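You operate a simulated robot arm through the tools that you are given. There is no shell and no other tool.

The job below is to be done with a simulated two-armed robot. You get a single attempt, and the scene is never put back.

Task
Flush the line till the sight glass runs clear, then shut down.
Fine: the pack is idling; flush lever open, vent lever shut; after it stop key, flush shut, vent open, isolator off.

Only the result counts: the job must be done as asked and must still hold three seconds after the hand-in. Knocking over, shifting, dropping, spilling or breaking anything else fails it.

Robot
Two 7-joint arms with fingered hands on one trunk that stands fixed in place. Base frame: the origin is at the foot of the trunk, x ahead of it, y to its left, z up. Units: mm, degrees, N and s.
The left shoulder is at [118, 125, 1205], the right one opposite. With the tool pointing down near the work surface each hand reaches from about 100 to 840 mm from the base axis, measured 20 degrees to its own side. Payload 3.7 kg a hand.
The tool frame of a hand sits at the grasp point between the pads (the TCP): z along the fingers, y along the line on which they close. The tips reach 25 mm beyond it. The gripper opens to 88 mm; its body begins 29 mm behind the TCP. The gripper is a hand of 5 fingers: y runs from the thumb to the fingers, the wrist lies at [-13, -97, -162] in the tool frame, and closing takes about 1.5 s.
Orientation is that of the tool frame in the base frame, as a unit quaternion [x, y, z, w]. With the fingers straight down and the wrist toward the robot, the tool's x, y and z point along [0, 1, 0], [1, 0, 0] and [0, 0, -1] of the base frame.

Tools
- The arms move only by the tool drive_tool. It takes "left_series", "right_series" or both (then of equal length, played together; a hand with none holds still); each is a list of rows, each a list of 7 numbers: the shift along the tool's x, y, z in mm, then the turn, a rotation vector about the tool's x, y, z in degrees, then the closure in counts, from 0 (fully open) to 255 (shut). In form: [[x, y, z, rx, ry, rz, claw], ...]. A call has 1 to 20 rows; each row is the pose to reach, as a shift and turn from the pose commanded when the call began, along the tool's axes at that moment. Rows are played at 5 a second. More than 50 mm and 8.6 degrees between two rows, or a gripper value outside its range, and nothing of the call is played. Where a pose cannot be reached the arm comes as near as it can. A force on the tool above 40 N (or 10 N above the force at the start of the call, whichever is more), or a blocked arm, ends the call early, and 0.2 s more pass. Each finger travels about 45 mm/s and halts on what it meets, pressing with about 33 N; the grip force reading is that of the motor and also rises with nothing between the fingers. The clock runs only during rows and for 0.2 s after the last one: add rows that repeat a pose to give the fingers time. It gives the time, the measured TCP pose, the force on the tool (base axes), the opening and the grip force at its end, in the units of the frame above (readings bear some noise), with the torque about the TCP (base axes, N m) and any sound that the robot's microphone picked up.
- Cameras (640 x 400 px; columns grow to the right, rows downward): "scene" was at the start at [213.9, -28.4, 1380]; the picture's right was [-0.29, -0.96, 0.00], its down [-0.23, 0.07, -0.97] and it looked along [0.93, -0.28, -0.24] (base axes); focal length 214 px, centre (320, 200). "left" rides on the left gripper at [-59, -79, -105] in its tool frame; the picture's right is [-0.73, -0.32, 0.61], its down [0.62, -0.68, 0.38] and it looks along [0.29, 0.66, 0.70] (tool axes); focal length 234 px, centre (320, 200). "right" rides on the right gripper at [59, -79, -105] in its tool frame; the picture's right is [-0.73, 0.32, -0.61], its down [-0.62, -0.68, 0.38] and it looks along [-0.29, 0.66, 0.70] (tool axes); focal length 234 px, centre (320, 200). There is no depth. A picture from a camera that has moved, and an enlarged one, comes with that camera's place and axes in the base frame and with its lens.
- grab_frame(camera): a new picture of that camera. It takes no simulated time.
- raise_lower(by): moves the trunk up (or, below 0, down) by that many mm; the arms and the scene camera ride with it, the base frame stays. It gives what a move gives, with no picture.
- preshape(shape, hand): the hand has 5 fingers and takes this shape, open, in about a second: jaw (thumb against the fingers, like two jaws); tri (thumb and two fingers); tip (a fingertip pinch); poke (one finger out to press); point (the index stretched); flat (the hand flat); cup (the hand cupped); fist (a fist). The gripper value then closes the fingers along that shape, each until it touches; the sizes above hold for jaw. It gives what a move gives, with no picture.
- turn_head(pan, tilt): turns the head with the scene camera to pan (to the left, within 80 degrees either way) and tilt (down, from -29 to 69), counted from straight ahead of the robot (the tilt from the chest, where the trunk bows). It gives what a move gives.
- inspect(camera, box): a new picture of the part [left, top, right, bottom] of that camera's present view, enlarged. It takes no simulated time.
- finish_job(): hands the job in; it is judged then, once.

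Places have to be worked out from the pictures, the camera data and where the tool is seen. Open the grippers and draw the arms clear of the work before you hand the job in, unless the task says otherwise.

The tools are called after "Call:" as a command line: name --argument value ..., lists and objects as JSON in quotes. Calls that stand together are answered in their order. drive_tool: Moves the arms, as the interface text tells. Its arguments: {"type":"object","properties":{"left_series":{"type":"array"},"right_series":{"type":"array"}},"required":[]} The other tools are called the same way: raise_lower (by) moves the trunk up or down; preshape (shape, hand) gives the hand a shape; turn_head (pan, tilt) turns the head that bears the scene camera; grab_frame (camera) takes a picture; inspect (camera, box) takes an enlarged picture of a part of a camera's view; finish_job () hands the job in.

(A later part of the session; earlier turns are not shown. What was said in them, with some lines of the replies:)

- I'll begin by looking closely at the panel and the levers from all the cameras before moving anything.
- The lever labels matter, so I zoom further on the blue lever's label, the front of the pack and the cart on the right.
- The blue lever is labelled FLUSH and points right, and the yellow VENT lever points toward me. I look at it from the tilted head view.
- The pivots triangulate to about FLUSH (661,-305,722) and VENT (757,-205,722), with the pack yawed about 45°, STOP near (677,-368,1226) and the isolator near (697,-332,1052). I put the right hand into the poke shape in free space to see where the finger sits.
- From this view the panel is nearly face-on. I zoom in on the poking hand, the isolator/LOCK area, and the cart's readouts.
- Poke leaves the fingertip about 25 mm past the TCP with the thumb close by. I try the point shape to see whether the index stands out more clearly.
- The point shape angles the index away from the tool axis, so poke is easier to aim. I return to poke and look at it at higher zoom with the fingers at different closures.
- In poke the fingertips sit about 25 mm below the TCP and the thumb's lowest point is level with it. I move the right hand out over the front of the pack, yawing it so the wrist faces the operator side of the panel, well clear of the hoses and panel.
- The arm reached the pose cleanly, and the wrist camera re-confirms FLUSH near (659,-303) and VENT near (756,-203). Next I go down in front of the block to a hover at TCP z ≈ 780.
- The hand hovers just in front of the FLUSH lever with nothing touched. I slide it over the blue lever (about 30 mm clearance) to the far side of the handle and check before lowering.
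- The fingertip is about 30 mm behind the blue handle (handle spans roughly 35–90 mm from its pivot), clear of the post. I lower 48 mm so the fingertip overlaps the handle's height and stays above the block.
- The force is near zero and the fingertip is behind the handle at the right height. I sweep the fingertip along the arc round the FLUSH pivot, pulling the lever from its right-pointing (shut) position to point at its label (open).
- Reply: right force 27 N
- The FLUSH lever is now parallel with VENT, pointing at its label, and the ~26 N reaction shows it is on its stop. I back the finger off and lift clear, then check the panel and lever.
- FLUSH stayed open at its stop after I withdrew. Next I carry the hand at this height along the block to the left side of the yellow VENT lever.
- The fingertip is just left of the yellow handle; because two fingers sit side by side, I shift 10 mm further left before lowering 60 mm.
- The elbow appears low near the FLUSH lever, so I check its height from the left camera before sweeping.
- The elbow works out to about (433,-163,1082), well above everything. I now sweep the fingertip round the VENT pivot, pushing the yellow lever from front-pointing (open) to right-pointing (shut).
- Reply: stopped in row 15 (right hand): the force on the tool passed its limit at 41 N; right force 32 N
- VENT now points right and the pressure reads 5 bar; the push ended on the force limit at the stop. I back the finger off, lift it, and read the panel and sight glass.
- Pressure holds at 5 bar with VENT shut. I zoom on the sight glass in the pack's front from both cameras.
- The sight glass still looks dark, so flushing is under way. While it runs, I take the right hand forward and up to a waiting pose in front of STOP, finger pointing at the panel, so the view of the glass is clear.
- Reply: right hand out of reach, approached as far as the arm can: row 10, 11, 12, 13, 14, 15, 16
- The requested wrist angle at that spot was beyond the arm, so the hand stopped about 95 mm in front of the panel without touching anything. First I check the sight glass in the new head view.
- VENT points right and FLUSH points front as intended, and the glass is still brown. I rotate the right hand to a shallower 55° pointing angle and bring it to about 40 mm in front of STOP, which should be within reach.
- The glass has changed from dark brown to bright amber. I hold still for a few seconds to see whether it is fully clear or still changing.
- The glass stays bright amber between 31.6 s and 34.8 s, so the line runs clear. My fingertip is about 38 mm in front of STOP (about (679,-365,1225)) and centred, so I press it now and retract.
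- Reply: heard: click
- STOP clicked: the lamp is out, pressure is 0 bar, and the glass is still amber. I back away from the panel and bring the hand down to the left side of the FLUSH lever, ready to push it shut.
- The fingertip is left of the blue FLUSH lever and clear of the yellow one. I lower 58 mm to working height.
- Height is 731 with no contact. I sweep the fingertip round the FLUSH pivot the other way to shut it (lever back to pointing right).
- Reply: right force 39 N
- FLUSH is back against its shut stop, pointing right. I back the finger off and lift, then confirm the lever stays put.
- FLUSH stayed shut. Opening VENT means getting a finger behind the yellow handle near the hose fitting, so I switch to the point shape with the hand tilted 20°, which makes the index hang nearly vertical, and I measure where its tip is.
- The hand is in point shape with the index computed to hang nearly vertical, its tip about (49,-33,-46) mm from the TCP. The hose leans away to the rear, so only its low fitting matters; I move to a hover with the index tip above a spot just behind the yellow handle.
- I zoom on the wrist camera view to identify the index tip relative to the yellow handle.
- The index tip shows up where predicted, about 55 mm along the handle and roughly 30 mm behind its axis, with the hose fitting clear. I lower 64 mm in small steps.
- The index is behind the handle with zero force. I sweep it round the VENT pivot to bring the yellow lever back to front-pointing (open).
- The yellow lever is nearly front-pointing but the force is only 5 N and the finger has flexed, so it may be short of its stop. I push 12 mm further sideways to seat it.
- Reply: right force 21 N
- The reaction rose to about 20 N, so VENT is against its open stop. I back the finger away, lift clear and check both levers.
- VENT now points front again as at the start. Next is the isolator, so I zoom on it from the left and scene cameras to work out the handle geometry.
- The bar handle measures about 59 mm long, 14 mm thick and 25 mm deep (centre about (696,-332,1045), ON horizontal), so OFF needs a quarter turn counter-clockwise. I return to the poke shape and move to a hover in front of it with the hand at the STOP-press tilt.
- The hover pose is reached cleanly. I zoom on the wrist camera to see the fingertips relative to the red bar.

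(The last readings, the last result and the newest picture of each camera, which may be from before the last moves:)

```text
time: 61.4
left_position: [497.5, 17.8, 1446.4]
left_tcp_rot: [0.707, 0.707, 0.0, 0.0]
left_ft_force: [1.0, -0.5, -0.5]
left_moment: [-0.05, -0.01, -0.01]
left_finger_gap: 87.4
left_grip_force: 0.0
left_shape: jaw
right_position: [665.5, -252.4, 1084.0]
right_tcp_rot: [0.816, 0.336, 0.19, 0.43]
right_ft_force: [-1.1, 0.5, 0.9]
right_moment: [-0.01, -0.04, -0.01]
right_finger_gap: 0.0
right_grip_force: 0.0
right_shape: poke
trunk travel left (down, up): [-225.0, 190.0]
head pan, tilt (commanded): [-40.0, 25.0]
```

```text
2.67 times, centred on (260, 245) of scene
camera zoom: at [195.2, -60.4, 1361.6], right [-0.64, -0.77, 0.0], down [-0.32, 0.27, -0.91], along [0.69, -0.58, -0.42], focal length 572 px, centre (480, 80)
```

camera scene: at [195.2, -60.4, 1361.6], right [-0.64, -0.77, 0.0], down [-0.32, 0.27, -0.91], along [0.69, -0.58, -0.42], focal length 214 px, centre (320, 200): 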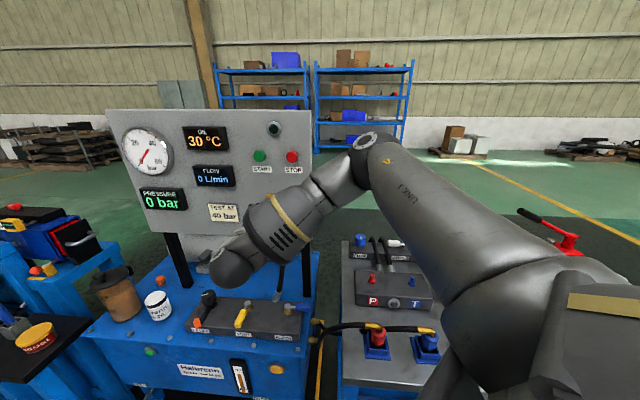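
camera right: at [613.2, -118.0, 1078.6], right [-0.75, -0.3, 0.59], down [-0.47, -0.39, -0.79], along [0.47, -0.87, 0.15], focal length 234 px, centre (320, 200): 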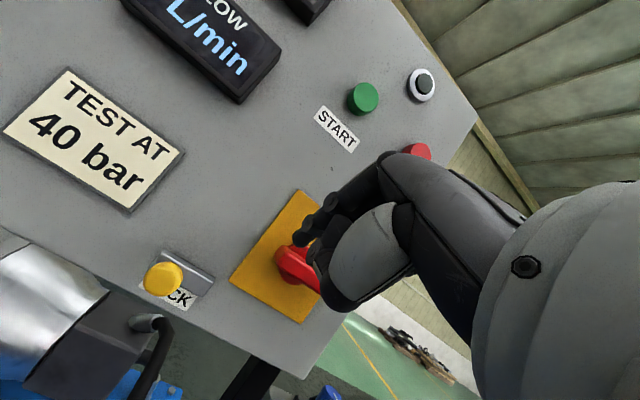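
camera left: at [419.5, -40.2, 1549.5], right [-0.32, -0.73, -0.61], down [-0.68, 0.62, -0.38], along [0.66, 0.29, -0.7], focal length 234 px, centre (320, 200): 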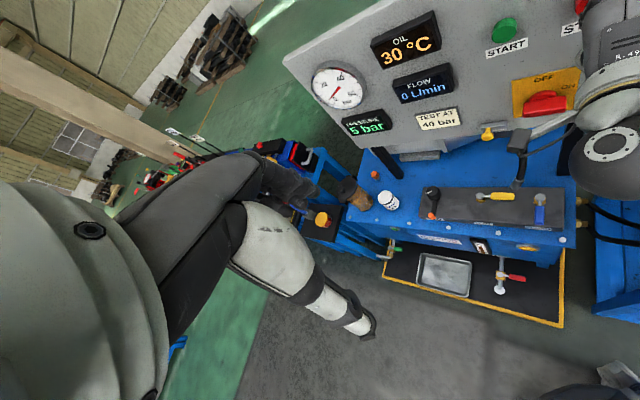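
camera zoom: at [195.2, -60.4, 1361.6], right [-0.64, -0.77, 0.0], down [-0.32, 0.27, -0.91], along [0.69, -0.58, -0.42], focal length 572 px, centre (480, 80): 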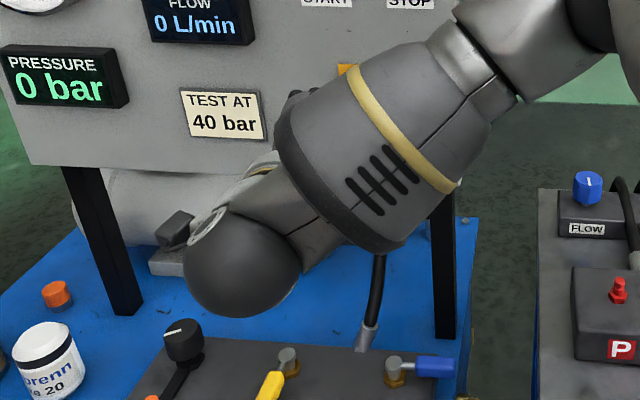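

The index tip is just above and in front of the bar's left end. I move in over the bar's left half with about 10 mm vertical clearance.

Call:
drive_tool --right_series '[[-9.3, -2.3, 1.7, 0, 0, 0, 0], [-9.1, 8.9, 18.2, 0, 0, 0, 0], [-8.9, 20, 34.8, 0, 0, 0, 0], [-8.6, 30.2, 50, 0, 0, 0, 0], [-8.6, 30.2, 50, 0, 0, 0, 0]]'

Call:
inspect --camera "right" --box '[220, 150, 420, 330]'

Call:
inspect --camera "left" --box '[460, 40, 620, 160]'

Call:
inspect --camera "scene" --box '[190, 150, 330, 280]'

```text
time: 62.6
left_position: [496.4, 19.7, 1445.2]
left_tcp_rot: [0.708, 0.707, 0.0, -0.001]
left_ft_force: [0.0, -0.2, -0.4]
left_moment: [0.0, -0.03, 0.0]
left_finger_gap: 87.5
left_grip_force: 0.1
left_shape: jaw
right_position: [702.5, -299.7, 1081.4]
right_tcp_rot: [0.817, 0.337, 0.189, 0.429]
right_ft_force: [-0.5, 0.1, 1.0]
right_moment: [0.03, 0.02, -0.01]
right_finger_gap: 0.0
right_grip_force: 0.0
right_shape: poke
trunk travel left (down, up): [-225.0, 190.0]
head pan, tilt (commanded): [-40.0, 25.0]
```

```text
2.22 times, centred on (320, 240) of right
camera zoom: at [649.2, -164.9, 1075.7], right [-0.75, -0.3, 0.59], down [-0.47, -0.39, -0.79], along [0.47, -0.87, 0.15], focal length 520 px, centre (320, 111)
```

zoom: 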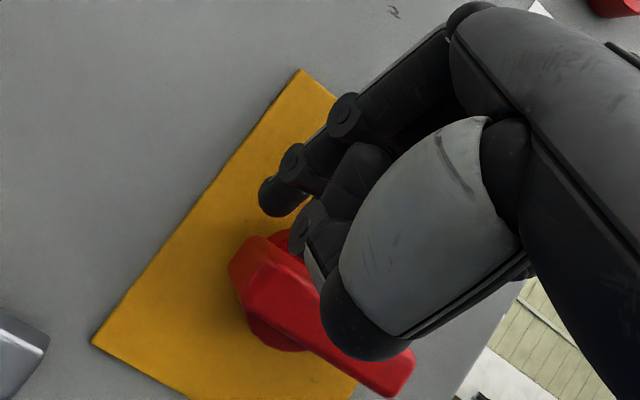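

```text
3.33 times, centred on (540, 100) of left
camera zoom: at [419.4, -40.6, 1549.5], right [-0.32, -0.73, -0.61], down [-0.68, 0.62, -0.38], along [0.66, 0.29, -0.7], focal length 781 px, centre (-413, 533)
```

zoom: 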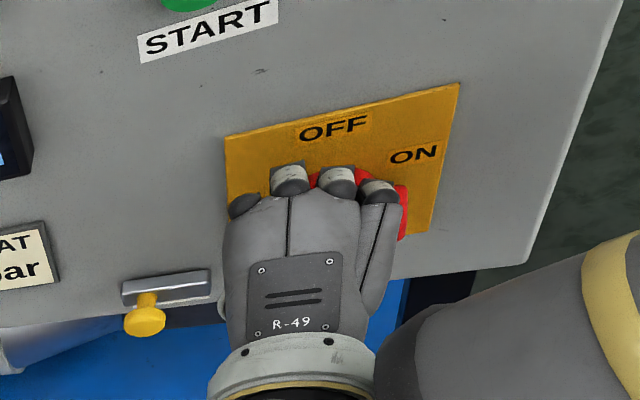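

```text
3.08 times, centred on (260, 215) of scene
camera zoom: at [195.1, -60.2, 1361.7], right [-0.64, -0.77, 0.0], down [-0.32, 0.27, -0.91], along [0.69, -0.58, -0.42], focal length 660 px, centre (505, 154)
```

zoom: 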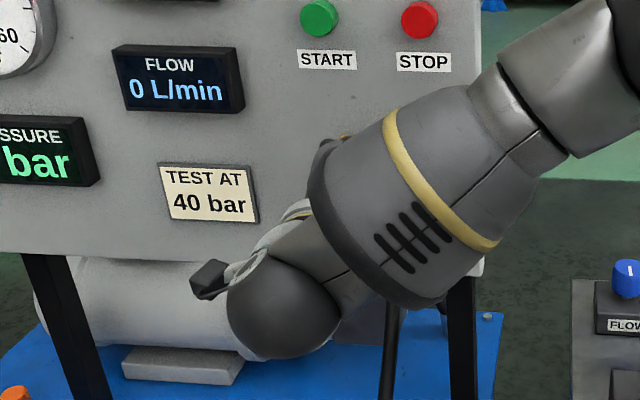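

The geometry matches: index tip just above the bar's left end at mid-depth. I press down a little (about 22 mm total) to start the counter-clockwise turn and then look at how far it rotated.

Call:
drive_tool --right_series '[[4.1, -0.1, 0, 0, 0, 0, 0], [4, -5.1, 3.3, 0, 0, 0, 0], [3.9, -9.2, 6.1, 0, 0, 0, 0], [3.8, -12.5, 8.4, 0, 0, 0, 0], [3.7, -15, 10, 0, 0, 0, 0], [3.7, -18, 12.1, 0, 0, 0, 0], [3.7, -18, 12.1, 0, 0, 0, 0]]'

Call:
inspect --camera "right" --box '[220, 150, 420, 330]'

Call:
inspect --camera "left" --box '[460, 40, 620, 160]'

```text
time: 64.2
left_position: [498.3, 18.1, 1445.5]
left_tcp_rot: [0.707, 0.708, 0.001, -0.001]
left_ft_force: [0.1, 0.8, 0.3]
left_moment: [0.0, -0.01, 0.0]
left_finger_gap: 87.6
left_grip_force: 0.1
left_shape: jaw
right_position: [703.5, -295.6, 1059.4]
right_tcp_rot: [0.817, 0.337, 0.188, 0.429]
right_ft_force: [1.7, 1.8, 2.7]
right_moment: [-0.02, -0.04, 0.06]
right_finger_gap: 0.1
right_grip_force: 0.1
right_shape: poke
trunk travel left (down, up): [-225.0, 190.0]
head pan, tilt (commanded): [-40.0, 25.0]
```

```text
2.22 times, centred on (320, 240) of right
camera zoom: at [651.8, -161.0, 1053.8], right [-0.75, -0.3, 0.59], down [-0.47, -0.39, -0.79], along [0.47, -0.87, 0.15], focal length 520 px, centre (320, 111)
```

zoom: 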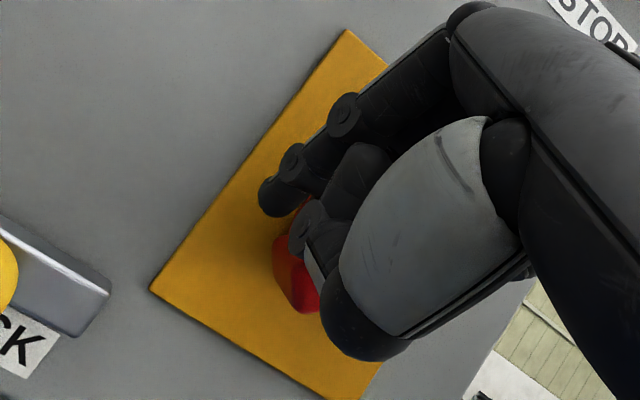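

```text
3.33 times, centred on (540, 100) of left
camera zoom: at [419.7, -40.1, 1549.4], right [-0.32, -0.73, -0.61], down [-0.68, 0.62, -0.38], along [0.66, 0.29, -0.7], focal length 781 px, centre (-413, 533)
```

zoom: 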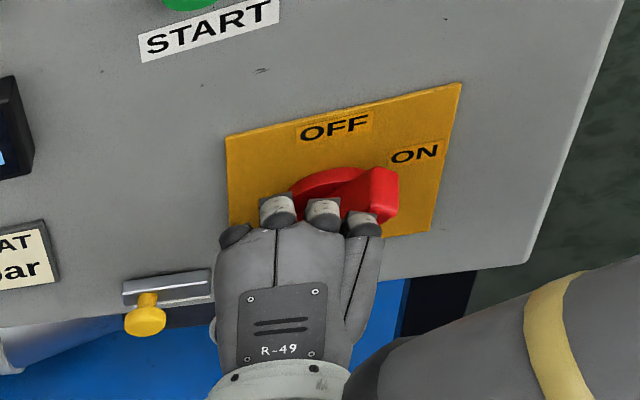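

The bar has turned to roughly 45° with almost no force, and its angle tells me the middle fingertip is doing the pushing. I continue the arc, down and then toward the right, to bring it to vertical (OFF).

Call:
drive_tool --right_series '[[7.4, -0.2, 0, 0, 0, 0, 0], [7.3, -3.9, 2.5, 0, 0, 0, 0], [7.8, -8.4, 5.5, 0, 0, 0, 0], [6.9, -13.3, 8.8, 0, 0, 0, 0], [4.5, -17.4, 11.6, 0, 0, 0, 0], [0.9, -20.9, 14.1, 0, 0, 0, 0], [-1.1, -22.1, 14.9, 0, 0, 0, 0], [-3.3, -23.2, 15.6, 0, 0, 0, 0], [-5.1, -23.3, 15.7, 0, 0, 0, 0], [-5.1, -23.3, 15.7, 0, 0, 0, 0]]'

Call:
inspect --camera "right" --box '[220, 150, 420, 330]'

Call:
inspect --camera "left" --box '[460, 40, 620, 160]'

Call:
grab_frame --camera "scene"

```text
time: 66.4
left_position: [499.2, 24.1, 1446.5]
left_tcp_rot: [0.707, 0.707, -0.002, 0.001]
left_ft_force: [-0.7, 0.0, 0.0]
left_moment: [-0.02, 0.01, 0.05]
left_finger_gap: 87.7
left_grip_force: 0.1
left_shape: jaw
right_position: [702.8, -292.7, 1034.9]
right_tcp_rot: [0.813, 0.34, 0.194, 0.431]
right_ft_force: [17.6, 28.4, 17.0]
right_moment: [-1.04, 0.4, 0.0]
right_finger_gap: 0.0
right_grip_force: 0.0
right_shape: poke
trunk travel left (down, up): [-225.0, 190.0]
head pan, tilt (commanded): [-40.0, 25.0]
```

```text
2.22 times, centred on (320, 240) of right
camera zoom: at [649.5, -157.0, 1028.6], right [-0.75, -0.3, 0.59], down [-0.46, -0.4, -0.79], along [0.47, -0.87, 0.16], focal length 520 px, centre (320, 111)
```

zoom: 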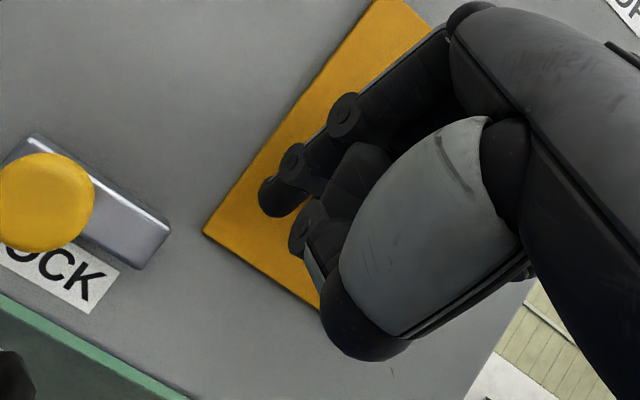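

```text
3.33 times, centred on (540, 100) of left
camera zoom: at [420.5, -34.7, 1549.5], right [-0.32, -0.73, -0.6], down [-0.68, 0.62, -0.39], along [0.66, 0.29, -0.7], focal length 781 px, centre (-413, 533)
```

zoom: 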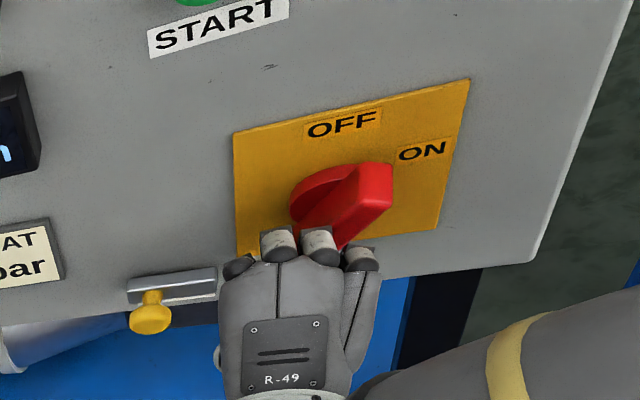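

```text
taken
camera scene: at [196.0, -55.1, 1361.9], right [-0.64, -0.77, 0.0], down [-0.32, 0.27, -0.91], along [0.69, -0.58, -0.42], focal length 214 px, centre (320, 200)
```

scene: 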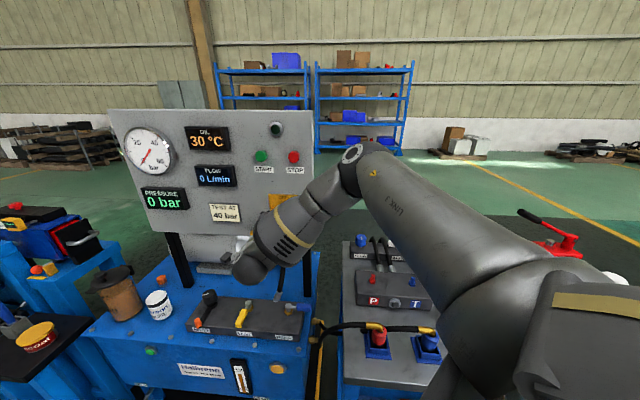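

The bar is now around 65° but force has built to 37 N, probably because the curled fingers to the right obstruct its rising end. I unload, retract from the panel and look at the handle.

Call:
drive_tool --right_series '[[0, -21, 14, 0, 0, 0, 0], [8, -19, 12, 0, 0, 0, 0], [8, -29, -5, 0, 0, 0, 0], [8, -40, -22, 0, 0, 0, 0], [8, -52, -40, 0, 0, 0, 0], [8, -52, -40, 0, 0, 0, 0]]'

Call:
inspect --camera "left" --box '[460, 40, 620, 160]'

Call:
grab_frame --camera "right"

```text
time: 67.8
left_position: [497.4, 18.4, 1445.8]
left_tcp_rot: [0.707, 0.707, 0.0, -0.001]
left_ft_force: [-0.2, 0.1, -0.4]
left_moment: [0.0, 0.02, -0.02]
left_finger_gap: 87.8
left_grip_force: 0.1
left_shape: jaw
right_position: [662.6, -249.2, 1010.6]
right_tcp_rot: [0.817, 0.335, 0.188, 0.429]
right_ft_force: [0.5, 0.7, -0.9]
right_moment: [-0.02, 0.01, 0.05]
right_finger_gap: 0.0
right_grip_force: 0.1
right_shape: poke
trunk travel left (down, up): [-225.0, 190.0]
head pan, tilt (commanded): [-40.0, 25.0]
```

```text
3.33 times, centred on (540, 100) of left
camera zoom: at [419.6, -40.7, 1549.5], right [-0.32, -0.73, -0.61], down [-0.68, 0.62, -0.38], along [0.66, 0.29, -0.7], focal length 781 px, centre (-413, 533)
```

zoom: 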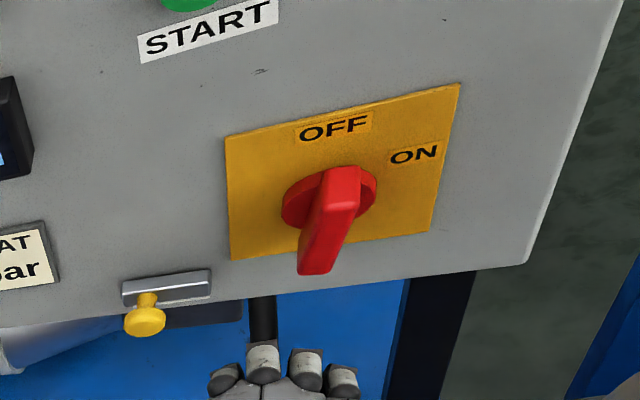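

```text
taken
camera right: at [609.9, -114.7, 1005.6], right [-0.75, -0.3, 0.59], down [-0.47, -0.39, -0.79], along [0.47, -0.87, 0.15], focal length 234 px, centre (320, 200)
```

right: 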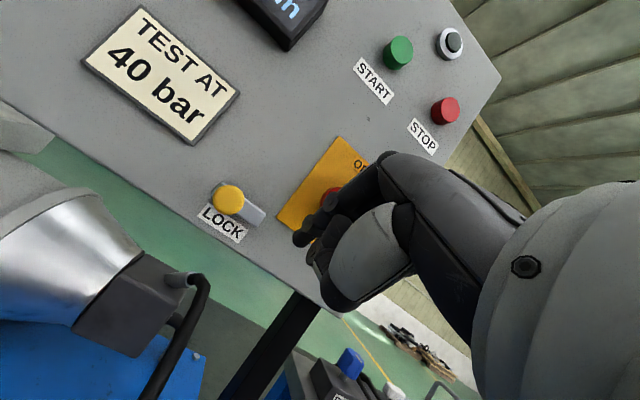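

The bar is nearly vertical but still about 8° short of OFF and the displays are still lit. I move the hand round to the right of the bar so the index's free left side can push its top end the rest of the way left.

Call:
drive_tool --right_series '[[-32.4, 25.6, -16.7, 0, 0, 0, 0], [-65.7, 51.2, -33.5, 0, 0, 0, 0], [-65.5, 63.5, -15.3, 0, 0, 0, 0], [-65.2, 75.2, 2.1, 0, 0, 0, 0], [-65, 86.9, 19.5, 0, 0, 0, 0], [-65, 86.9, 19.5, 0, 0, 0, 0]]'

Call:
inspect --camera "right" --box '[200, 120, 420, 330]'

Call:
inspect --camera "left" --box '[460, 40, 620, 160]'

```text
time: 69.2
left_position: [497.3, 19.4, 1445.2]
left_tcp_rot: [0.707, 0.707, 0.0, -0.001]
left_ft_force: [0.4, 0.0, 0.2]
left_moment: [0.03, 0.0, 0.0]
left_finger_gap: 87.7
left_grip_force: 0.1
left_shape: jaw
right_position: [664.8, -332.3, 1073.4]
right_tcp_rot: [0.819, 0.333, 0.186, 0.428]
right_ft_force: [-1.7, -1.0, 0.3]
right_moment: [0.02, 0.01, -0.01]
right_finger_gap: 0.0
right_grip_force: 0.0
right_shape: poke
right hand out of reach, approached as far as the arm can: row 4, 5, 6
trunk travel left (down, up): [-225.0, 190.0]
head pan, tilt (commanded): [-40.0, 25.0]
```

```text
1.90 times, centred on (310, 225) of right
camera zoom: at [614.0, -198.6, 1068.6], right [-0.75, -0.29, 0.59], down [-0.48, -0.38, -0.79], along [0.46, -0.88, 0.14], focal length 446 px, centre (339, 152)
```

zoom: 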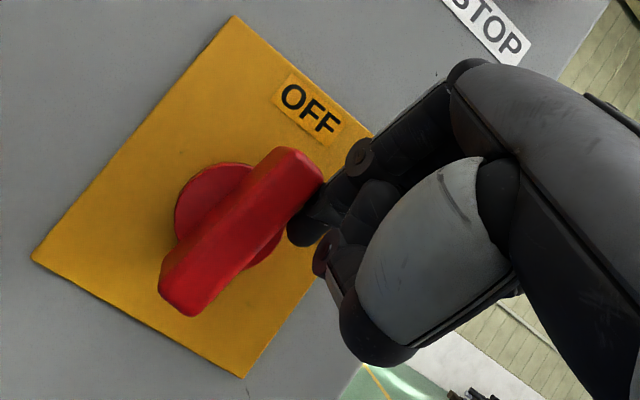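

```text
3.33 times, centred on (540, 100) of left
camera zoom: at [419.2, -40.7, 1549.6], right [-0.32, -0.73, -0.61], down [-0.68, 0.62, -0.38], along [0.66, 0.29, -0.7], focal length 781 px, centre (-413, 533)
```

zoom: 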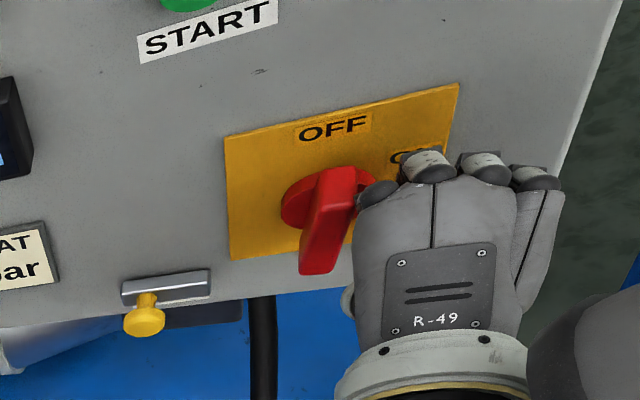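

The index is now right beside the bar's upper half, on its right. I push left in small steps and watch the force and the bar.

Call:
drive_tool --right_series '[[4, 0, 0, 0, 0, 0, 0], [8, 0, 0, 0, 0, 0, 0], [12, 0, 0, 0, 0, 0, 0], [15, 0, 0, 0, 0, 0, 0], [15, 0, 0, 0, 0, 0, 0]]'

Call:
inspect --camera "right" --box '[200, 120, 420, 330]'

Call:
inspect --camera "left" --box '[460, 40, 620, 160]'

Call:
grab_frame --camera "scene"

```text
time: 70.4
left_position: [494.4, 14.5, 1448.5]
left_tcp_rot: [0.707, 0.707, 0.004, 0.0]
left_ft_force: [-0.6, 0.8, -0.1]
left_moment: [-0.01, -0.01, 0.0]
left_finger_gap: 87.7
left_grip_force: 0.1
left_shape: jaw
right_position: [671.9, -329.3, 1074.7]
right_tcp_rot: [0.818, 0.331, 0.188, 0.431]
right_ft_force: [-25.1, -29.4, 5.3]
right_moment: [0.08, -0.13, -0.19]
right_finger_gap: 0.0
right_grip_force: 0.0
right_shape: poke
trunk travel left (down, up): [-225.0, 190.0]
head pan, tilt (commanded): [-40.0, 25.0]
```

```text
1.90 times, centred on (310, 225) of right
camera zoom: at [620.5, -194.1, 1069.2], right [-0.75, -0.29, 0.59], down [-0.47, -0.38, -0.79], along [0.46, -0.88, 0.15], focal length 446 px, centre (339, 152)
```

zoom: 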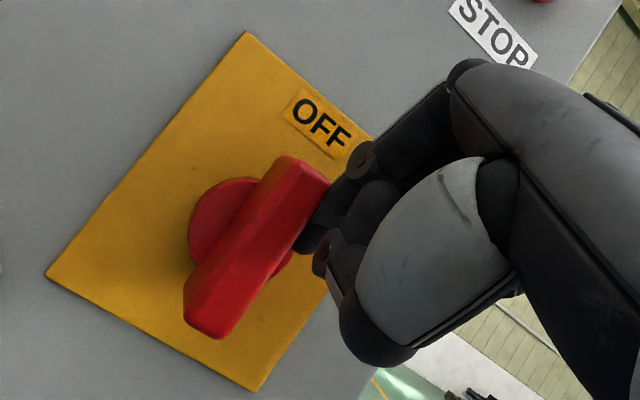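

```text
3.33 times, centred on (540, 100) of left
camera zoom: at [414.5, -45.5, 1550.9], right [-0.32, -0.72, -0.61], down [-0.68, 0.63, -0.38], along [0.66, 0.29, -0.69], focal length 781 px, centre (-413, 533)
```

zoom: 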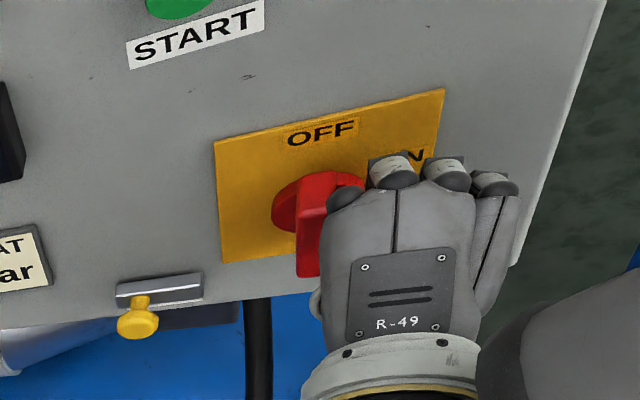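

```text
taken
camera scene: at [190.8, -64.4, 1362.2], right [-0.64, -0.77, 0.0], down [-0.32, 0.27, -0.91], along [0.7, -0.58, -0.42], focal length 214 px, centre (320, 200)
```

scene: 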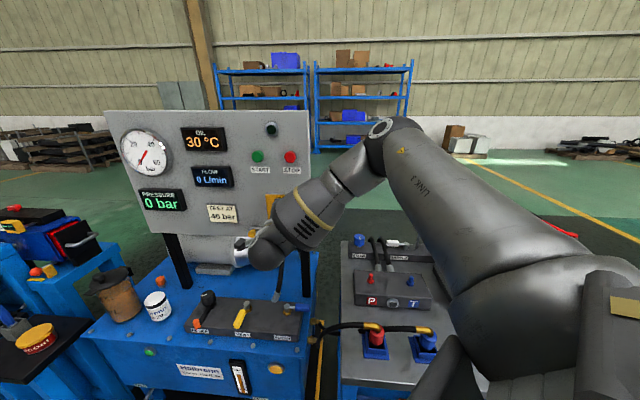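

The bar is now vertical, pointing at OFF, and the reaction rose to 38 N against its end stop. I release sideways, retract from the panel and check everything.

Call:
drive_tool --right_series '[[5, 0, 0, 0, 0, 0, 0], [-8, 0, 0, 0, 0, 0, 0], [-8, -12, -17, 0, 0, 0, 0], [-8, -24, -35, 0, 0, 0, 0], [-6, -40, -60, 0, 0, 0, 0], [-4, -60, -88, 0, 0, 0, 0], [-4, -60, -88, 0, 0, 0, 0]]'

Call:
inspect --camera "left" --box '[460, 40, 620, 160]'

Call:
grab_frame --camera "right"

Call:
grab_frame --camera "left"

```text
time: 72.0
left_position: [497.1, 17.8, 1445.6]
left_tcp_rot: [0.707, 0.707, -0.001, 0.0]
left_ft_force: [0.0, -0.8, -0.1]
left_moment: [0.0, -0.01, 0.0]
left_finger_gap: 87.8
left_grip_force: 0.1
left_shape: jaw
right_position: [605.6, -252.1, 1074.5]
right_tcp_rot: [0.818, 0.338, 0.188, 0.427]
right_ft_force: [0.0, -0.1, -0.2]
right_moment: [0.0, -0.01, 0.0]
right_finger_gap: 0.0
right_grip_force: 0.0
right_shape: poke
right hand out of reach, approached as far as the arm can: row 6, 7
trunk travel left (down, up): [-225.0, 190.0]
head pan, tilt (commanded): [-40.0, 25.0]
```

```text
3.33 times, centred on (540, 100) of left
camera zoom: at [419.7, -41.5, 1549.3], right [-0.32, -0.73, -0.61], down [-0.68, 0.62, -0.38], along [0.66, 0.29, -0.7], focal length 781 px, centre (-413, 533)
```

zoom: 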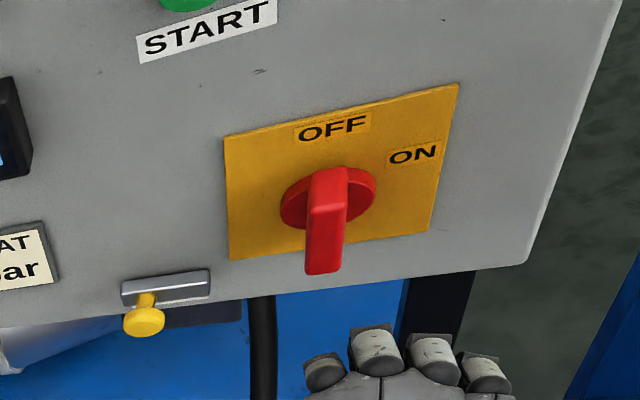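

```text
taken
camera right: at [553.1, -116.8, 1070.4], right [-0.74, -0.3, 0.6], down [-0.48, -0.39, -0.79], along [0.47, -0.87, 0.14], focal length 234 px, centre (320, 200)
```

right: 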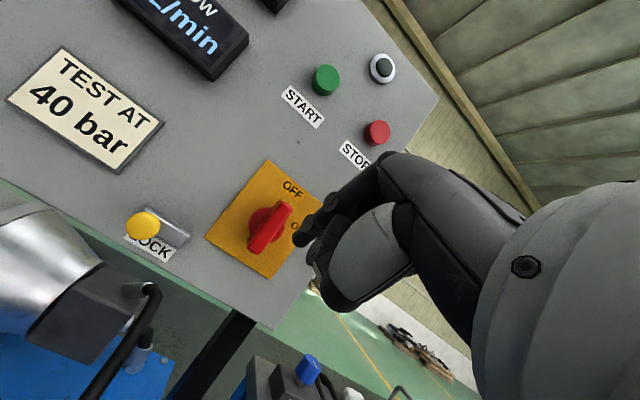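

```text
taken
camera left: at [419.7, -41.5, 1549.3], right [-0.32, -0.73, -0.61], down [-0.68, 0.62, -0.38], along [0.66, 0.29, -0.7], focal length 234 px, centre (320, 200)
```

left: 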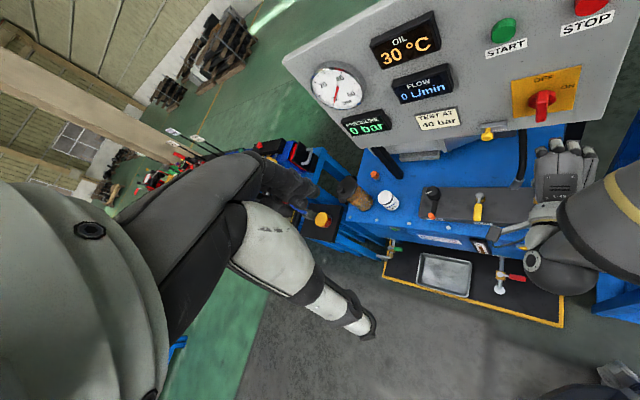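

The handle stays at OFF, so all four shutdown steps have been carried out. I draw the right arm clear, rotating the hand back down and away from the panel, to get an open view for checking.

Call:
drive_tool --right_series '[[-8, 10, -18, 7, 0, 0, 0], [-17, 21, -37, 14, 0, 0, 0], [-27, 32, -57, 21, 0, 0, 0], [-38, 45, -80, 28, 0, 0, 0], [-49, 57, -103, 35, 0, 0, 0], [-60, 70, -127, 42, 0, 0, 0], [-72, 83, -150, 49, 0, 0, 0], [-83, 96, -173.5, 56, 0, 0, 0], [-83, 96, -173.5, 56, 0, 0, 0]]'

Call:
turn_head --pan -30 --tilt 40

Call:
grab_frame --camera "scene"

Call:
inspect --camera "left" --box '[400, 130, 620, 280]'

Call:
grab_frame --camera "right"

```text
time: 74.0
left_position: [498.7, 17.2, 1444.9]
left_tcp_rot: [0.708, 0.707, 0.0, 0.001]
left_ft_force: [0.5, 0.2, -0.4]
left_moment: [0.01, 0.01, 0.02]
left_finger_gap: 87.3
left_grip_force: 0.1
left_shape: jaw
right_position: [480.2, -248.5, 1249.2]
right_tcp_rot: [0.922, 0.386, 0.008, -0.005]
right_ft_force: [-0.5, 0.4, 0.7]
right_moment: [0.02, -0.01, -0.01]
right_finger_gap: 0.0
right_grip_force: 0.0
right_shape: poke
trunk travel left (down, up): [-225.0, 190.0]
head pan, tilt (commanded): [-40.0, 25.0]
```

```text
time: 74.8
left_position: [497.7, 18.8, 1445.5]
left_tcp_rot: [0.707, 0.707, 0.0, 0.0]
left_ft_force: [-0.6, -0.3, 0.5]
left_moment: [-0.02, 0.02, -0.01]
left_finger_gap: 87.8
left_grip_force: 0.1
left_shape: jaw
right_position: [479.9, -249.8, 1249.5]
right_tcp_rot: [0.923, 0.385, 0.009, -0.005]
right_ft_force: [-0.4, -0.4, 0.3]
right_moment: [-0.03, -0.03, 0.05]
right_finger_gap: 0.0
right_grip_force: 0.0
right_shape: poke
trunk travel left (down, up): [-225.0, 190.0]
head pan, tilt (commanded): [-30.0, 40.0]
```

```text
taken
camera scene: at [198.2, -43.6, 1338.4], right [-0.5, -0.87, 0.0], down [-0.56, 0.32, -0.77], along [0.66, -0.38, -0.64], focal length 214 px, centre (320, 200)
```

scene: 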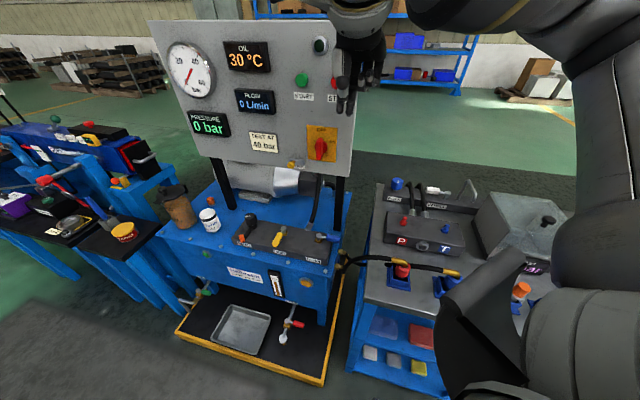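

```text
2.67 times, centred on (510, 205) of left
camera zoom: at [419.5, -40.6, 1549.5], right [-0.32, -0.73, -0.61], down [-0.68, 0.62, -0.38], along [0.66, 0.29, -0.7], focal length 624 px, centre (-187, 187)
```

zoom: 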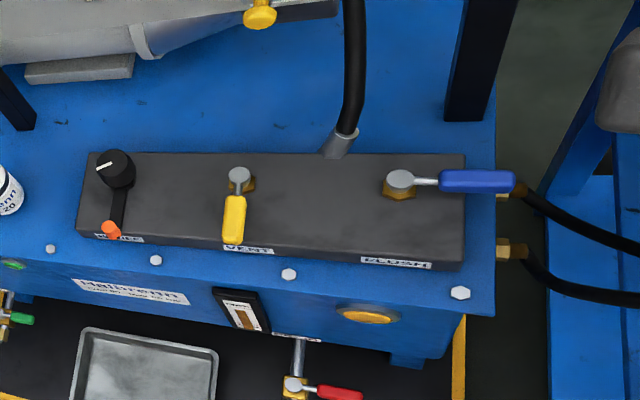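

```text
taken
camera right: at [463.5, -153.2, 1355.6], right [-0.29, -0.75, 0.59], down [-0.92, 0.04, -0.39], along [0.27, -0.66, -0.7], focal length 234 px, centre (320, 200)
```

right: 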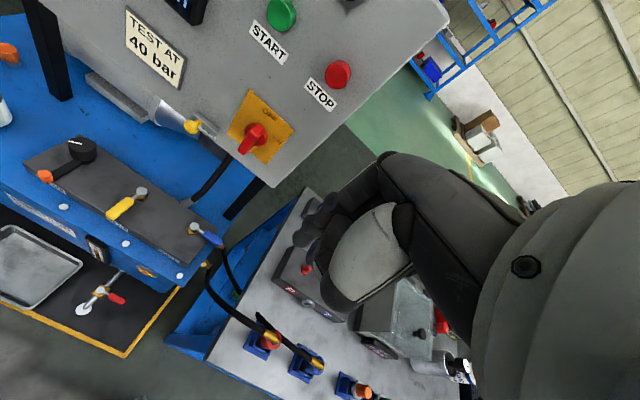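

I recreate the exact early head view (pan -17, tilt 45) to compare lever angles directly with the starting picture.

Call:
turn_head --pan -17 --tilt 45

Call:
inspect --camera "scene" --box '[265, 175, 385, 250]'

Call:
inspect --camera "scene" --box '[220, 100, 420, 225]'

Call:
inspect --camera "scene" --box '[180, 200, 420, 350]'

Call:
grab_frame --camera "scene"

```text
time: 75.5
left_position: [497.8, 18.5, 1445.3]
left_tcp_rot: [0.708, 0.707, 0.0, 0.0]
left_ft_force: [0.6, 0.7, 0.5]
left_moment: [0.0, 0.0, -0.01]
left_finger_gap: 87.7
left_grip_force: 0.1
left_shape: jaw
right_position: [480.3, -250.5, 1248.8]
right_tcp_rot: [0.923, 0.385, 0.008, -0.004]
right_ft_force: [-0.1, 1.1, 0.1]
right_moment: [-0.03, -0.03, 0.03]
right_finger_gap: 0.2
right_grip_force: 0.0
right_shape: poke
trunk travel left (down, up): [-225.0, 190.0]
head pan, tilt (commanded): [-17.0, 45.0]
```

```text
5.33 times, centred on (325, 212) of scene
camera zoom: at [202.3, -24.9, 1331.1], right [-0.29, -0.96, 0.0], down [-0.68, 0.21, -0.71], along [0.68, -0.21, -0.71], focal length 1144 px, centre (293, 133)
```

zoom: 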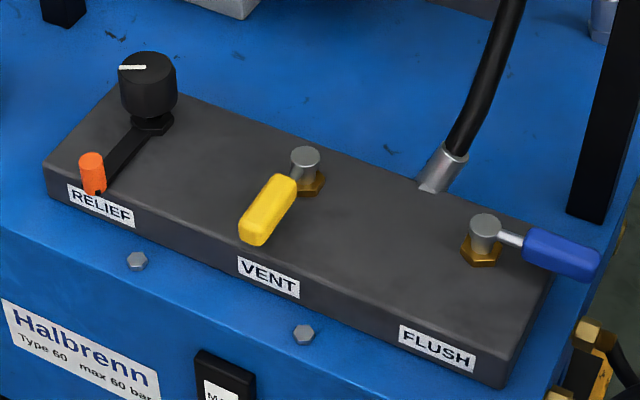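

```text
3.20 times, centred on (320, 162) of scene
camera zoom: at [202.3, -24.9, 1331.1], right [-0.29, -0.96, 0.0], down [-0.68, 0.21, -0.71], along [0.68, -0.21, -0.71], focal length 686 px, centre (320, 320)
```

zoom: 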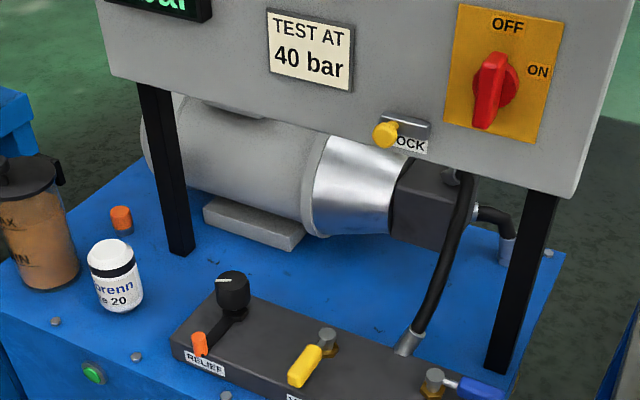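

```text
2.67 times, centred on (300, 275) of scene
camera zoom: at [202.3, -24.9, 1331.1], right [-0.29, -0.96, 0.0], down [-0.68, 0.21, -0.71], along [0.68, -0.21, -0.71], focal length 572 px, centre (373, 0)
```

zoom: 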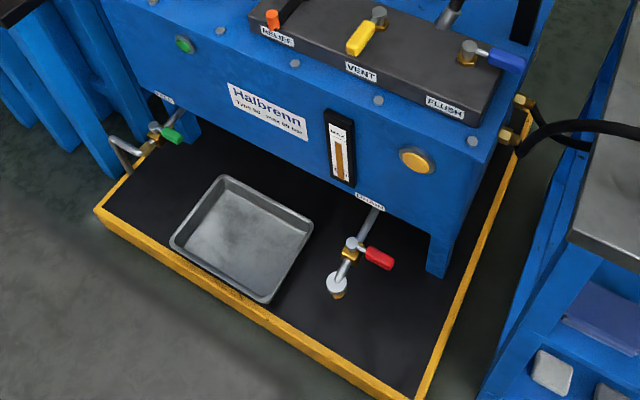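

```text
taken
camera scene: at [202.3, -24.9, 1331.1], right [-0.29, -0.96, 0.0], down [-0.68, 0.21, -0.71], along [0.68, -0.21, -0.71], focal length 214 px, centre (320, 200)
```

scene: 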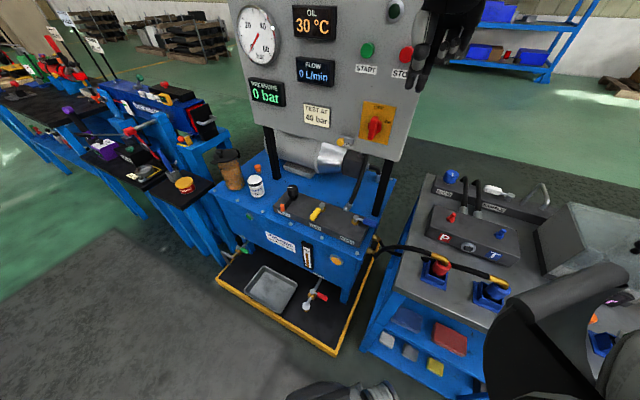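

The levers match the starting picture exactly (VENT front/open, FLUSH right/shut), the glass is clear amber, the lamp is out and the isolator points to OFF. I reopen the right hand and move it back to about its starting place.

Call:
preshape --hand "right" --shape "jaw"

Call:
drive_tool --right_series '[[-17, 5, -22, 0, 0, -5.5, 0], [-34, 10, -44, 0, 0, -11, 0], [-51, 14, -66, 0, 0, -16.5, 0], [-68, 19, -88, 0, 0, -22, 0], [-85, 24, -110, 0, 0, -27.5, 0], [-102, 33, -125, 0, 0, -33, 0], [-118, 42, -130, 0, 0, -38.5, 0], [-118, 42, -130, 0, 0, -43.8, 0], [-118, 42, -130, 0, 0, -43.8, 0]]'

Call:
grab_frame --camera "scene"

Call:
inspect --camera "left" --box '[280, 0, 640, 330]'

Call:
grab_frame --camera "right"

```text
time: 76.4
left_position: [498.9, 18.8, 1445.7]
left_tcp_rot: [0.707, 0.707, 0.0, 0.0]
left_ft_force: [0.2, -0.2, -0.4]
left_moment: [-0.01, 0.0, -0.01]
left_finger_gap: 87.6
left_grip_force: 0.1
left_shape: jaw
right_position: [479.6, -249.5, 1249.3]
right_tcp_rot: [0.923, 0.385, 0.009, -0.005]
right_ft_force: [0.7, -0.5, -0.2]
right_moment: [0.02, 0.02, 0.0]
right_finger_gap: 87.9
right_grip_force: 0.0
right_shape: jaw
trunk travel left (down, up): [-225.0, 190.0]
head pan, tilt (commanded): [-17.0, 45.0]
```

```text
time: 78.4
left_position: [497.0, 18.4, 1445.6]
left_tcp_rot: [0.707, 0.707, 0.0, 0.0]
left_ft_force: [0.6, -0.5, 0.1]
left_moment: [0.0, -0.02, -0.04]
left_finger_gap: 87.6
left_grip_force: 0.0
left_shape: jaw
right_position: [425.3, -365.7, 1378.2]
right_tcp_rot: [0.712, 0.702, 0.01, -0.002]
right_ft_force: [0.1, -0.5, -0.2]
right_moment: [0.0, -0.01, -0.06]
right_finger_gap: 87.9
right_grip_force: 0.1
right_shape: jaw
trunk travel left (down, up): [-225.0, 190.0]
head pan, tilt (commanded): [-17.0, 45.0]
```

```text
taken
camera scene: at [202.2, -24.9, 1331.1], right [-0.29, -0.96, 0.0], down [-0.68, 0.21, -0.71], along [0.68, -0.21, -0.71], focal length 214 px, centre (320, 200)
```

scene: 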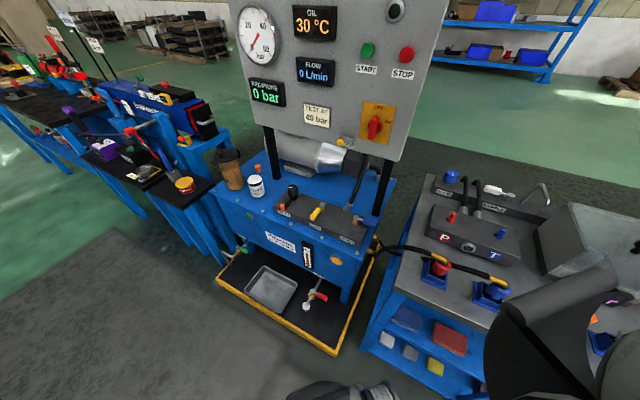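

```text
1.21 times, centred on (460, 165) of left
camera zoom: at [419.3, -40.7, 1549.5], right [-0.32, -0.73, -0.61], down [-0.68, 0.62, -0.38], along [0.66, 0.29, -0.7], focal length 284 px, centre (150, 242)
```

zoom: 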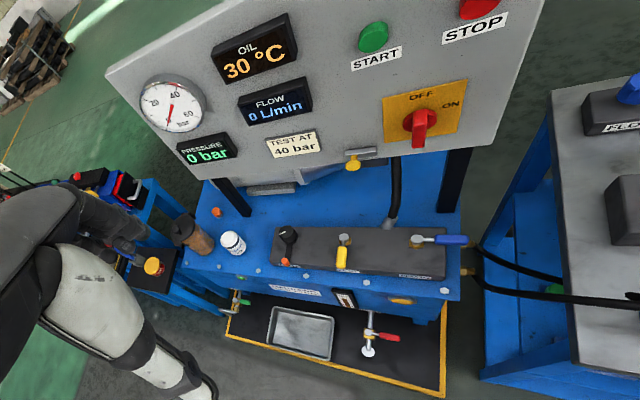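

```text
taken
camera right: at [345.1, -306.3, 1482.9], right [0.3, -0.74, 0.6], down [-0.68, -0.61, -0.4], along [0.66, -0.29, -0.69], focal length 234 px, centre (320, 200)
```

right: 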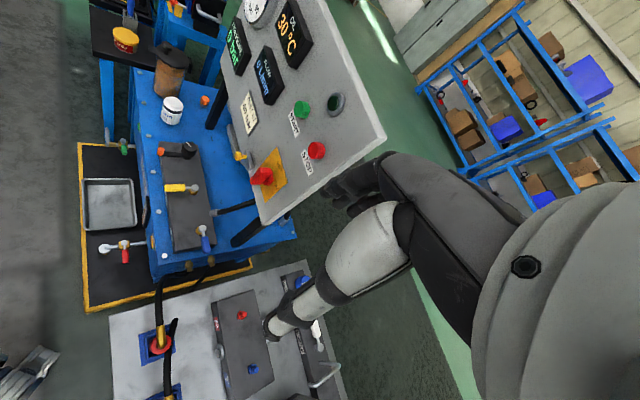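

Both arms are clear. As a last check I look at the isolator face-on to confirm the bar is truly vertical at OFF.

Call:
turn_head --pan -40 --tilt 20

Call:
inspect --camera "scene" --box '[230, 130, 330, 270]'

Call:
inspect --camera "scene" --box '[255, 205, 310, 255]'

Call:
inspect --camera "scene" --box '[160, 300, 330, 400]'

```text
time: 79.3
left_position: [498.8, 18.9, 1446.5]
left_tcp_rot: [0.707, 0.707, -0.001, 0.0]
left_ft_force: [0.6, 0.2, -0.2]
left_moment: [0.03, 0.03, 0.0]
left_finger_gap: 87.5
left_grip_force: 0.0
left_shape: jaw
right_position: [424.8, -365.1, 1377.9]
right_tcp_rot: [0.712, 0.702, 0.01, -0.002]
right_ft_force: [-0.4, -0.8, 1.2]
right_moment: [0.03, -0.01, -0.02]
right_finger_gap: 87.9
right_grip_force: 0.0
right_shape: jaw
trunk travel left (down, up): [-225.0, 190.0]
head pan, tilt (commanded): [-40.0, 20.0]
```

```text
2.86 times, centred on (280, 200) of scene
camera zoom: at [196.0, -60.9, 1369.7], right [-0.64, -0.77, 0.0], down [-0.26, 0.22, -0.94], along [0.72, -0.6, -0.34], focal length 613 px, centre (434, 200)
```

zoom: 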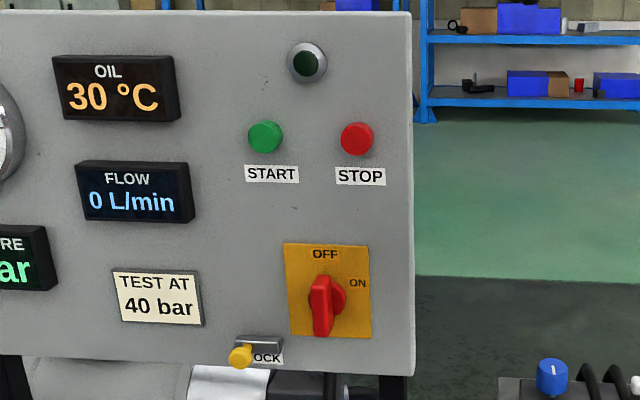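

```text
8.00 times, centred on (282, 230) of scene
camera zoom: at [196.0, -60.9, 1369.7], right [-0.64, -0.77, 0.0], down [-0.26, 0.22, -0.94], along [0.72, -0.6, -0.34], focal length 1716 px, centre (620, -40)
```

zoom: 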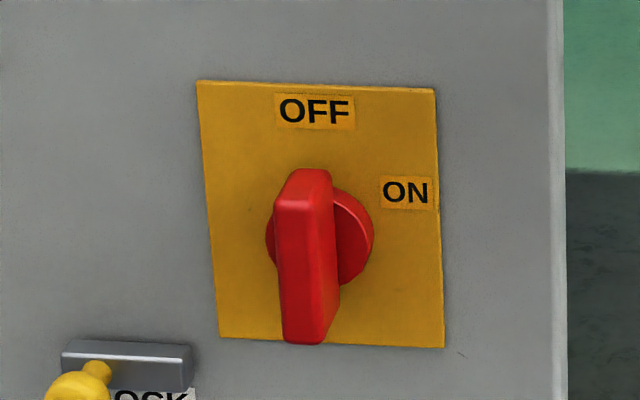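

```text
3.76 times, centred on (245, 350) of scene
camera zoom: at [196.0, -60.9, 1369.7], right [-0.64, -0.77, 0.0], down [-0.26, 0.22, -0.94], along [0.72, -0.6, -0.34], focal length 807 px, centre (602, -365)
```

zoom: 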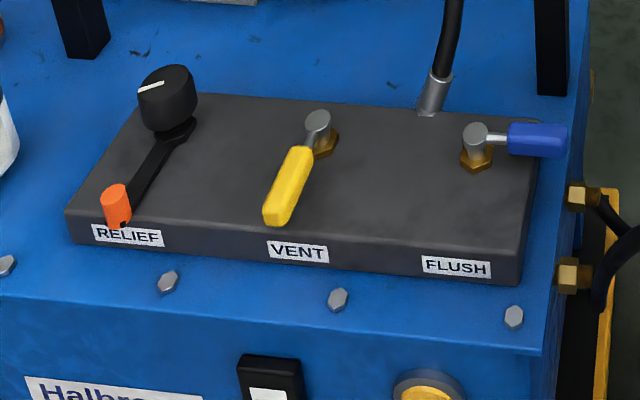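

The isolator bar is parallel to its plate and points at OFF, VENT and FLUSH match their starting positions, the run lamp is out, pressure is 0 bar and the sight glass is clear. Both arms are open and clear, so I hand the job in.

Call:
finish_job

```text
The job is handed in.
```

I flushed the line until the sight glass ran clear, then shut the pack down in the order you gave. I handed the job in but have not seen the judged result.

- **Flush:** I opened FLUSH, then shut VENT, and the pressure rose to 5 bar. The glass went from dark brown to bright amber and was still amber about three seconds later. The panel's FLOW display read 0 L/min throughout.
- **Stop:** The STOP key clicked, the run lamp went out and the pressure dropped to 0 bar.
- **Levers:** FLUSH is shut and VENT is open. Both match their positions in the starting picture.
- **Isolator:** The handle took two pushes. It stopped about 8° short the first time, and the second push brought it against its end stop, pointing at OFF. No click was heard, and the panel displays are still lit with it off.

Nothing else was knocked or moved that I could see. Both hands are open and clear of the work.
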